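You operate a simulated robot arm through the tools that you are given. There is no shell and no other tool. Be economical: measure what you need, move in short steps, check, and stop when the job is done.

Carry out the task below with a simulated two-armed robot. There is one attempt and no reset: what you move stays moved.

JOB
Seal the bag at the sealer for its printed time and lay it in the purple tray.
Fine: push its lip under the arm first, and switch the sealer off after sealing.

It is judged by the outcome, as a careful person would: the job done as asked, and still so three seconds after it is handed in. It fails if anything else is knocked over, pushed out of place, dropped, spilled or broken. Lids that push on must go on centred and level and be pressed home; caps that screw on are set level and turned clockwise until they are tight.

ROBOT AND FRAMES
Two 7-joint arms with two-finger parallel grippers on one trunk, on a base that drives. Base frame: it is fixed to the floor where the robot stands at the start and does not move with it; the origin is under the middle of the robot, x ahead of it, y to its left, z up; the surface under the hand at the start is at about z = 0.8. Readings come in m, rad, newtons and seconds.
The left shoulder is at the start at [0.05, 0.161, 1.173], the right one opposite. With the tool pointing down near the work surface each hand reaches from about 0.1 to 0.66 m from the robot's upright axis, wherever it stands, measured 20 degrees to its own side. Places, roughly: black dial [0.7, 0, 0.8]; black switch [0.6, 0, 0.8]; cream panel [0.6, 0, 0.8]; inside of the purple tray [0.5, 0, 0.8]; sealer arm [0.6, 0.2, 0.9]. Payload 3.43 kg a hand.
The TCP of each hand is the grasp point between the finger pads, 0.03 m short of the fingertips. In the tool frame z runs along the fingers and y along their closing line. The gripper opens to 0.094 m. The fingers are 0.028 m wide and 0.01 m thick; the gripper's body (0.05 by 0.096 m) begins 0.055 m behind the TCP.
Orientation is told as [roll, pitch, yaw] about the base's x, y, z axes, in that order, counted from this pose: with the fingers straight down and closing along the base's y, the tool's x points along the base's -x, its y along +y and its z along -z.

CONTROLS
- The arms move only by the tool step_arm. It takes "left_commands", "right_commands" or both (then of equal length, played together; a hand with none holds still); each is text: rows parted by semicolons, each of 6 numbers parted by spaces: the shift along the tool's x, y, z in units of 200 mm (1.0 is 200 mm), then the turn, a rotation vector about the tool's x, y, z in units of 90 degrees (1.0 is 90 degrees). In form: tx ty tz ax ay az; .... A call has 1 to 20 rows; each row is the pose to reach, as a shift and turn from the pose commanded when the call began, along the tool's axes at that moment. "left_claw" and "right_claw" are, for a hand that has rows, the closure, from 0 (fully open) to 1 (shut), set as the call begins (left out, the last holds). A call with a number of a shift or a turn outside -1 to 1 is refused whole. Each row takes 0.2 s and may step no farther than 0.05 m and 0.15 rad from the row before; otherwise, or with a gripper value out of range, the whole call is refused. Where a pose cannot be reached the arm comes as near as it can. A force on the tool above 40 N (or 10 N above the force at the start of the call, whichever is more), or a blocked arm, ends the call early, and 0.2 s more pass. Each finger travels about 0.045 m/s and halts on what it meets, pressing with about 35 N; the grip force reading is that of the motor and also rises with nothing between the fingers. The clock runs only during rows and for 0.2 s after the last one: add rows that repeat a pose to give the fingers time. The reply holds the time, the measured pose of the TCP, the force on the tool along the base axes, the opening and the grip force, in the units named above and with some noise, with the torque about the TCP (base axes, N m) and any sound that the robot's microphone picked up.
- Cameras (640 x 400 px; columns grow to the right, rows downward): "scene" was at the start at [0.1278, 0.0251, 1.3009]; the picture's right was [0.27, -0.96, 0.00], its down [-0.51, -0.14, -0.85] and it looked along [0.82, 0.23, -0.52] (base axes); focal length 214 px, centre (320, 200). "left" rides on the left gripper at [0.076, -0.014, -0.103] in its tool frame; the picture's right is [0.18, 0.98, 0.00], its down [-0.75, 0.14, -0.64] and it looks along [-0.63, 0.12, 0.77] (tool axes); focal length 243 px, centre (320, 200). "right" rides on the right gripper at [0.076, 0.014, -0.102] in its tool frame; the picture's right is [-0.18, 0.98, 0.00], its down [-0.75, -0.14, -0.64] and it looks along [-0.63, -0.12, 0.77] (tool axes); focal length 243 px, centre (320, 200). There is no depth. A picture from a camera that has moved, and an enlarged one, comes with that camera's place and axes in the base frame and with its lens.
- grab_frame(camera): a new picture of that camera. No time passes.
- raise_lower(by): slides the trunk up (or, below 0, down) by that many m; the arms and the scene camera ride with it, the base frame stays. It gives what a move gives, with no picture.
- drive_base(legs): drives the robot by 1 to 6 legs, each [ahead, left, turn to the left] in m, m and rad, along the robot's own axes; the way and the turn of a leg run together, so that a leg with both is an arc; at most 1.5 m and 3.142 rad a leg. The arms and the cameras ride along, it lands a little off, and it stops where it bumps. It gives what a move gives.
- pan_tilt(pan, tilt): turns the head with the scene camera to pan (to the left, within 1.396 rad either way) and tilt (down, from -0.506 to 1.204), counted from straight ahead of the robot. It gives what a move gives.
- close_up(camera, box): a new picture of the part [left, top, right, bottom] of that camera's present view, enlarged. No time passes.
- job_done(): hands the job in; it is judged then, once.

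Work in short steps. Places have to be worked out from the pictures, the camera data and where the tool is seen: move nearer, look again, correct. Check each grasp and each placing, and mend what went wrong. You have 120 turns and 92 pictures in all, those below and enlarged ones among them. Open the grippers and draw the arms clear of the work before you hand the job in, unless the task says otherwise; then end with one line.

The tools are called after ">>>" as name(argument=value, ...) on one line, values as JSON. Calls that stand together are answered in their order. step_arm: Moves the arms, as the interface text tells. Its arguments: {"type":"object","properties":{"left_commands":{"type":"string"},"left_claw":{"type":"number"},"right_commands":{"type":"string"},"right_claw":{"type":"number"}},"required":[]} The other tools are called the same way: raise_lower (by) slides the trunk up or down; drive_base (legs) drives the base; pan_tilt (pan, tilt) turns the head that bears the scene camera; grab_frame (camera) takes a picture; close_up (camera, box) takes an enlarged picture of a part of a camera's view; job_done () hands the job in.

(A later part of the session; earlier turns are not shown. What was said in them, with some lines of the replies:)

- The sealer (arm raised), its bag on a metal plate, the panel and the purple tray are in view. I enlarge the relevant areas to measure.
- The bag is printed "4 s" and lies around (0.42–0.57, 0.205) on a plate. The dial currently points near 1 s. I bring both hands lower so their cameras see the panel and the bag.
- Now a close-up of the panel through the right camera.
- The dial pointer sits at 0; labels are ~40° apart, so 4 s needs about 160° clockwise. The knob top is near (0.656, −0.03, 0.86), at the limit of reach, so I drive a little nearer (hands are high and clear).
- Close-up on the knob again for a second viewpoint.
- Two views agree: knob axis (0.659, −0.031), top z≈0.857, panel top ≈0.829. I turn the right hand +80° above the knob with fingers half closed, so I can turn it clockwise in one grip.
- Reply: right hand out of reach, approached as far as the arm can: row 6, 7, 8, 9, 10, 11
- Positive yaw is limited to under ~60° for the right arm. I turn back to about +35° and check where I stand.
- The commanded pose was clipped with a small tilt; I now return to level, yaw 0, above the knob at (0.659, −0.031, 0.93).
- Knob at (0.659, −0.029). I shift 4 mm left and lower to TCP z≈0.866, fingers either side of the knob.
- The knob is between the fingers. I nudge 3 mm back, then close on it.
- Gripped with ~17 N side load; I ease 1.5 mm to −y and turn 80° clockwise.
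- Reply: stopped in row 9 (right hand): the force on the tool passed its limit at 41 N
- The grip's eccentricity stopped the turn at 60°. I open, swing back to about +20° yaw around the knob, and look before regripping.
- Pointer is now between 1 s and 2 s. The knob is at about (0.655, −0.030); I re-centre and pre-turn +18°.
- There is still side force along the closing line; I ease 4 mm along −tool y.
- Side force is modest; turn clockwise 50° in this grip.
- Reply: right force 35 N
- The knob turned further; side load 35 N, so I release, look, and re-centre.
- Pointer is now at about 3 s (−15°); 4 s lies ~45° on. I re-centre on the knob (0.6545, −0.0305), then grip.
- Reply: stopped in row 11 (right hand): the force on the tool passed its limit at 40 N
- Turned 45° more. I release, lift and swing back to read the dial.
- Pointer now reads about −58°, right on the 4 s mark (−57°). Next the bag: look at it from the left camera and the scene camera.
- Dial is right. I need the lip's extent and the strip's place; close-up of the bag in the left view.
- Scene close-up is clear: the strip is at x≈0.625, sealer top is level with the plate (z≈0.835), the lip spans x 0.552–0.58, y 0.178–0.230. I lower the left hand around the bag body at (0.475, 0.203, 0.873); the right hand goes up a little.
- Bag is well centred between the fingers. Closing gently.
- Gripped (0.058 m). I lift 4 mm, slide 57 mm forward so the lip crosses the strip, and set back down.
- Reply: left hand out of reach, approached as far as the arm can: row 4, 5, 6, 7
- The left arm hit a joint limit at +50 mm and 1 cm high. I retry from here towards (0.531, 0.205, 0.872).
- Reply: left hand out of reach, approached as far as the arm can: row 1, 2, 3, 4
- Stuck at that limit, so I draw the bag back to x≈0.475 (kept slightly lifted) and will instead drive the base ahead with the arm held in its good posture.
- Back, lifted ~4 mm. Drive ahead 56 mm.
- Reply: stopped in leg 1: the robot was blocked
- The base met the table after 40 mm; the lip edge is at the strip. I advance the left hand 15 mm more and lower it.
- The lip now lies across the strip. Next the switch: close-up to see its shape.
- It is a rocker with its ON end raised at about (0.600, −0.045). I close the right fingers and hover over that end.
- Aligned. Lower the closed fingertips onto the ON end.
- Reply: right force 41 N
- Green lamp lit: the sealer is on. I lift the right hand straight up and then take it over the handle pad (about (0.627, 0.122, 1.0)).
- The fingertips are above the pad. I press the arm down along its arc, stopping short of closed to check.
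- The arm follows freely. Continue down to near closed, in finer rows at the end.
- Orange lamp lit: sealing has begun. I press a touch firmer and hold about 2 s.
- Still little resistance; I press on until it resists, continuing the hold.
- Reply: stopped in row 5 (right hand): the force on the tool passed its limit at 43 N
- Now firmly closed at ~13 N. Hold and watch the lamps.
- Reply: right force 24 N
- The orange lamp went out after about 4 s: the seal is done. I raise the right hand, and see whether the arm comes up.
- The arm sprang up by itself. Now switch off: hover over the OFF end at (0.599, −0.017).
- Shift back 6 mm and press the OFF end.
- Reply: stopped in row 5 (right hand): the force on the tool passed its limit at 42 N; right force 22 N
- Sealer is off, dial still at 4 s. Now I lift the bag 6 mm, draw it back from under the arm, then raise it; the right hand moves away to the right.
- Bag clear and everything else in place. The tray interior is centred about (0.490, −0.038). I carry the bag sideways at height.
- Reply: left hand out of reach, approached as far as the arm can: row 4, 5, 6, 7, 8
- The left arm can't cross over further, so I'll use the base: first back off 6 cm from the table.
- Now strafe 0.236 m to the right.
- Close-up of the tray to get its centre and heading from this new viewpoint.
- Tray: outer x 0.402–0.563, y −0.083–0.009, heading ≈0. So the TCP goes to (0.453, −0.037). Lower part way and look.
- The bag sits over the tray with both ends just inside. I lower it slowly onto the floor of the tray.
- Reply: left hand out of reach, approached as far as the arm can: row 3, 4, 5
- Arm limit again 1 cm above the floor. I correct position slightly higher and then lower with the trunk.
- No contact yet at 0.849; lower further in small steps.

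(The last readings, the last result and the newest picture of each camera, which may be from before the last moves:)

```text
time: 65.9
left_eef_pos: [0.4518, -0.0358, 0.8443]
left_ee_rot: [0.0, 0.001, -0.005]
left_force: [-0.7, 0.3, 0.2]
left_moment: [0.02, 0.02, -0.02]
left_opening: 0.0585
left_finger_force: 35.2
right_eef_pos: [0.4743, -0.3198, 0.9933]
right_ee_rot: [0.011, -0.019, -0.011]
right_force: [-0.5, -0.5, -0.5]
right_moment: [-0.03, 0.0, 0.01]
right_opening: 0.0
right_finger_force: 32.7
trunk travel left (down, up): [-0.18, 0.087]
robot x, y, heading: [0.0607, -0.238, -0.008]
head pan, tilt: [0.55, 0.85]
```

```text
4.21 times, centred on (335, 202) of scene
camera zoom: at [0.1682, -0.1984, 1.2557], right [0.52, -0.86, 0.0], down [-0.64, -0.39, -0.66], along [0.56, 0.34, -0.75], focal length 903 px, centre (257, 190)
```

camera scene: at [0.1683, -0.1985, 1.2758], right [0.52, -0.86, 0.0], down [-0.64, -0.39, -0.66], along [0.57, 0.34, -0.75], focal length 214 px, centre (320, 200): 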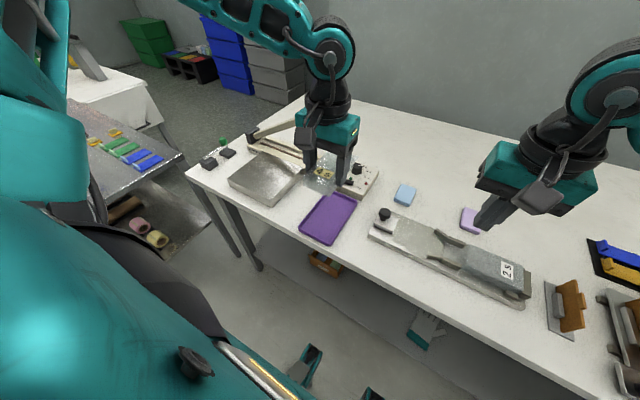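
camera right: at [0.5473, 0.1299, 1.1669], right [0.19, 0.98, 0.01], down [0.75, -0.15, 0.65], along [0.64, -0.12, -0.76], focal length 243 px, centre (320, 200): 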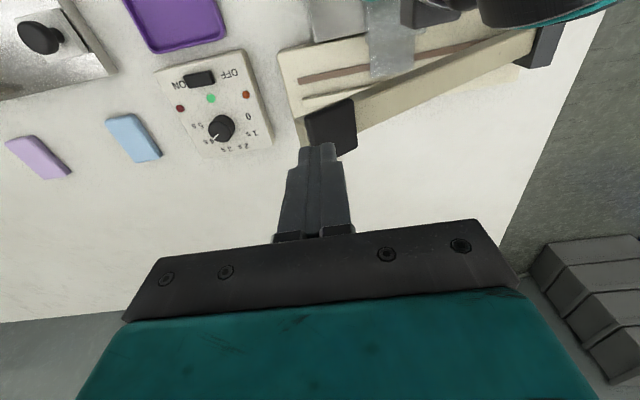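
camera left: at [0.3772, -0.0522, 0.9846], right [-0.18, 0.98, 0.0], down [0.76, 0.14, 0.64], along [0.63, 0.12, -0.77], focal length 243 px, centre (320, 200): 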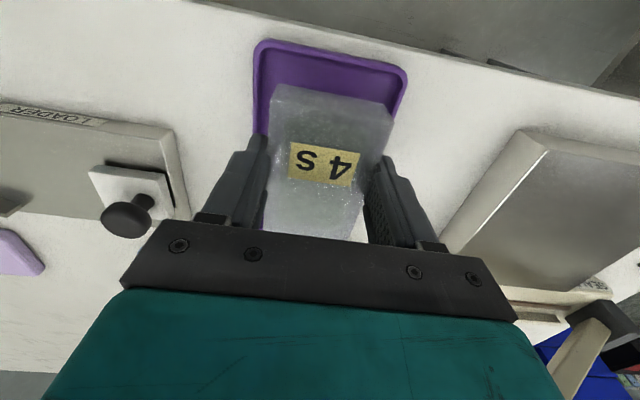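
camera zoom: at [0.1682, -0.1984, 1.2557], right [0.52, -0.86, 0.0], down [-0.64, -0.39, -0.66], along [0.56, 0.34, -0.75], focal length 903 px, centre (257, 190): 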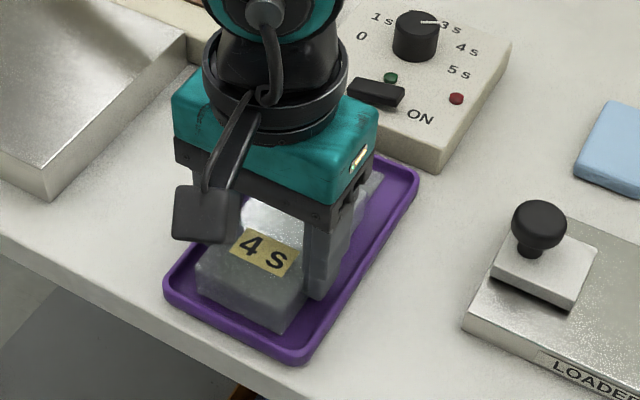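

Bag is nearly down; a gap remains at the near end, so I shift back 4 mm and lower the last few mm.

>>> step_arm(left_commands="0.02 -0.005 0 0 0 0; 0.02 -0.005 0 0 0 0")

>>> raise_lower(by=-0.003)

```text
time: 66.5
left_eef_pos: [0.4506, -0.0368, 0.8436]
left_ee_rot: [0.001, 0.001, -0.004]
left_force: [1.1, 0.1, -0.6]
left_moment: [0.02, 0.02, 0.0]
left_opening: 0.058
left_finger_force: 34.6
right_eef_pos: [0.4735, -0.3195, 0.9952]
right_ee_rot: [0.01, -0.02, -0.011]
right_force: [-0.9, -0.9, 0.6]
right_moment: [0.01, -0.02, 0.01]
right_opening: 0.0
right_finger_force: 32.9
trunk travel left (down, up): [-0.18, 0.087]
robot x, y, heading: [0.0601, -0.2409, -0.005]
head pan, tilt: [0.55, 0.85]
```

```text
time: 67.0
left_eef_pos: [0.4496, -0.0379, 0.8417]
left_ee_rot: [0.0, -0.001, -0.006]
left_force: [-2.0, 1.7, 11.9]
left_moment: [0.0, -0.8, 0.11]
left_opening: 0.0583
left_finger_force: 34.9
right_eef_pos: [0.4727, -0.3192, 0.9915]
right_ee_rot: [0.01, -0.022, -0.011]
right_force: [0.9, -0.9, 0.3]
right_moment: [0.05, -0.01, -0.02]
right_opening: 0.0
right_finger_force: 33.0
trunk travel left (down, up): [-0.177, 0.09]
robot x, y, heading: [0.0588, -0.2412, -0.001]
head pan, tilt: [0.55, 0.85]
```

Contact at 12 N, same pattern as on the flat plate: it is resting. I open just a few mm (walls are close), then lift.

>>> step_arm(left_commands="0 0 0 0 0 0; 0 0 0 0 0 0", left_claw=0.3)

>>> step_arm(left_commands="0 0 -0.05 0 0 0; 0 0 -0.15 0 0 0; 0 0 -0.3 0 0 0; 0 0 -0.5 0 0 0; 0 0 -0.7 0 0 0")

>>> close_up(camera="scene", box=[275, 145, 395, 250])

>>> grab_frame(camera="left")

```text
time: 67.6
left_eef_pos: [0.4497, -0.0369, 0.8397]
left_ee_rot: [0.0, 0.001, -0.004]
left_force: [-0.1, 0.0, 0.3]
left_moment: [-0.01, -0.02, -0.02]
left_opening: 0.0658
left_finger_force: 0.0
right_eef_pos: [0.4744, -0.319, 0.9911]
right_ee_rot: [0.01, -0.018, -0.01]
right_force: [0.7, 0.1, 0.2]
right_moment: [0.0, 0.02, 0.03]
right_opening: 0.0
right_finger_force: 32.8
trunk travel left (down, up): [-0.177, 0.09]
robot x, y, heading: [0.0613, -0.2415, -0.006]
head pan, tilt: [0.55, 0.85]
```

```text
time: 68.8
left_eef_pos: [0.4482, -0.0364, 0.9811]
left_ee_rot: [-0.001, 0.001, -0.004]
left_force: [0.1, 0.1, -0.1]
left_moment: [0.0, -0.02, 0.01]
left_opening: 0.0659
left_finger_force: 0.1
right_eef_pos: [0.4729, -0.3188, 0.9911]
right_ee_rot: [0.011, -0.021, -0.01]
right_force: [-0.2, 0.2, 0.2]
right_moment: [0.02, 0.01, 0.01]
right_opening: 0.0
right_finger_force: 33.1
trunk travel left (down, up): [-0.177, 0.09]
robot x, y, heading: [0.0613, -0.2387, -0.002]
head pan, tilt: [0.55, 0.85]
```

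```text
3.81 times, centred on (335, 198) of scene
camera zoom: at [0.1679, -0.1985, 1.2527], right [0.52, -0.86, 0.0], down [-0.64, -0.39, -0.66], along [0.56, 0.34, -0.75], focal length 817 px, centre (263, 210)
```

zoom: 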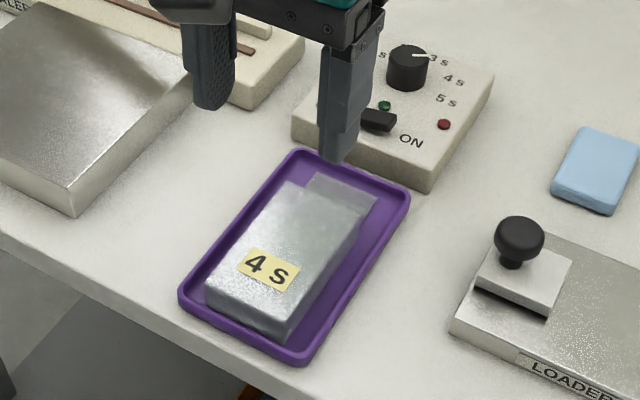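

```text
25 pictures are left
camera left: at [0.3726, -0.0511, 1.0826], right [-0.18, 0.98, 0.0], down [0.76, 0.14, 0.64], along [0.63, 0.12, -0.77], focal length 243 px, centre (320, 200)
```

left: 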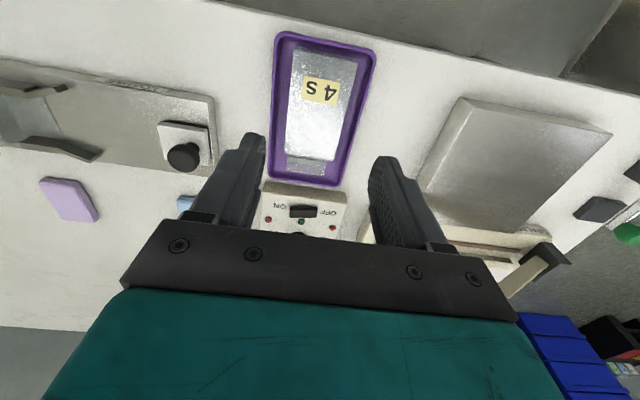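

The bag lies flat wholly inside the tray. I check the lip for the seal line, open the grippers and draw both arms back and up.

>>> close_up(camera="left", box=[260, 120, 380, 200])

>>> step_arm(left_commands="0.1 0 -0.15 0 0 0; 0.2 0 -0.3 0 0 0; 0.3 0 -0.45 0 0 0; 0.4 0 -0.5 0 0 0; 0.4 0 -0.5 0 0 0", right_commands="0.1 0 -0.15 0 0 0; 0.2 0 -0.3 0 0 0; 0.3 0 -0.45 0 0 0; 0.3 0 -0.5 0 0 0; 0.3 0 -0.5 0 0 0", left_claw=0, right_claw=0)

>>> grab_frame(camera="scene")

```text
5.00 times, centred on (320, 160) of left
camera zoom: at [0.3726, -0.0511, 1.0826], right [-0.18, 0.98, 0.0], down [0.76, 0.14, 0.64], along [0.63, 0.12, -0.77], focal length 1213 px, centre (320, 400)
```

zoom: 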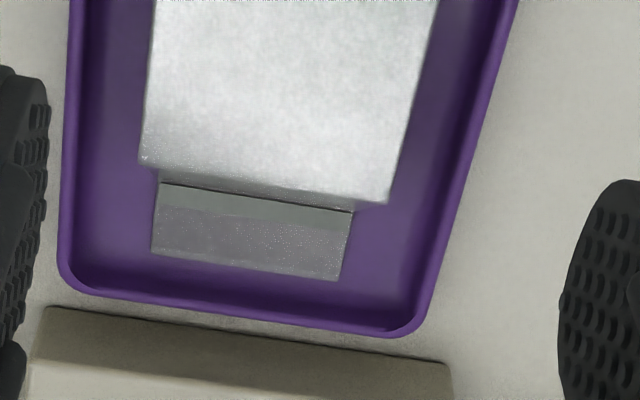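

```text
time: 70.0
left_eef_pos: [0.3683, -0.0363, 1.0814]
left_ee_rot: [0.0, 0.001, -0.005]
left_force: [-0.4, 0.3, -0.4]
left_moment: [0.0, 0.02, 0.01]
left_opening: 0.0939
left_finger_force: 0.0
right_eef_pos: [0.4118, -0.3186, 1.0899]
right_ee_rot: [0.009, -0.018, -0.012]
right_force: [-0.3, 0.1, 0.5]
right_moment: [-0.01, -0.01, -0.03]
right_opening: 0.0941
right_finger_force: 0.1
trunk travel left (down, up): [-0.177, 0.09]
robot x, y, heading: [0.0635, -0.2388, -0.008]
head pan, tilt: [0.55, 0.85]
```

```text
23 pictures are left
camera scene: at [0.1684, -0.1985, 1.2527], right [0.52, -0.86, 0.0], down [-0.64, -0.39, -0.66], along [0.56, 0.34, -0.75], focal length 214 px, centre (320, 200)
```

scene: 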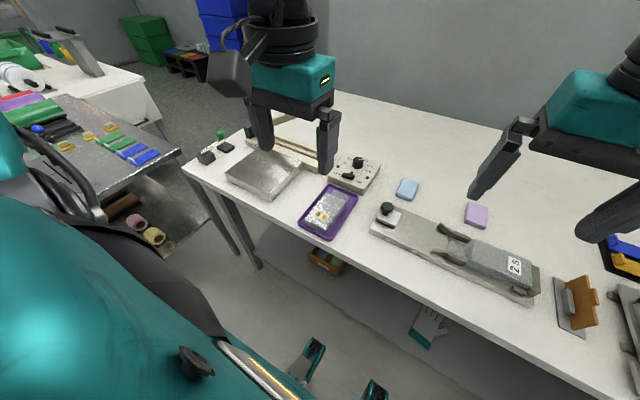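

The bag is in the tray with a line visible across its lip, the sealer's lamps are dark, the rest is in place and both hands are open and clear. I hand in.

>>> job_done()

```text
The job is handed in.
```

The bag's lip was pushed under the arm and sealed at the 4 s setting. The sealer was then switched off, and the bag now lies flat in the purple tray.
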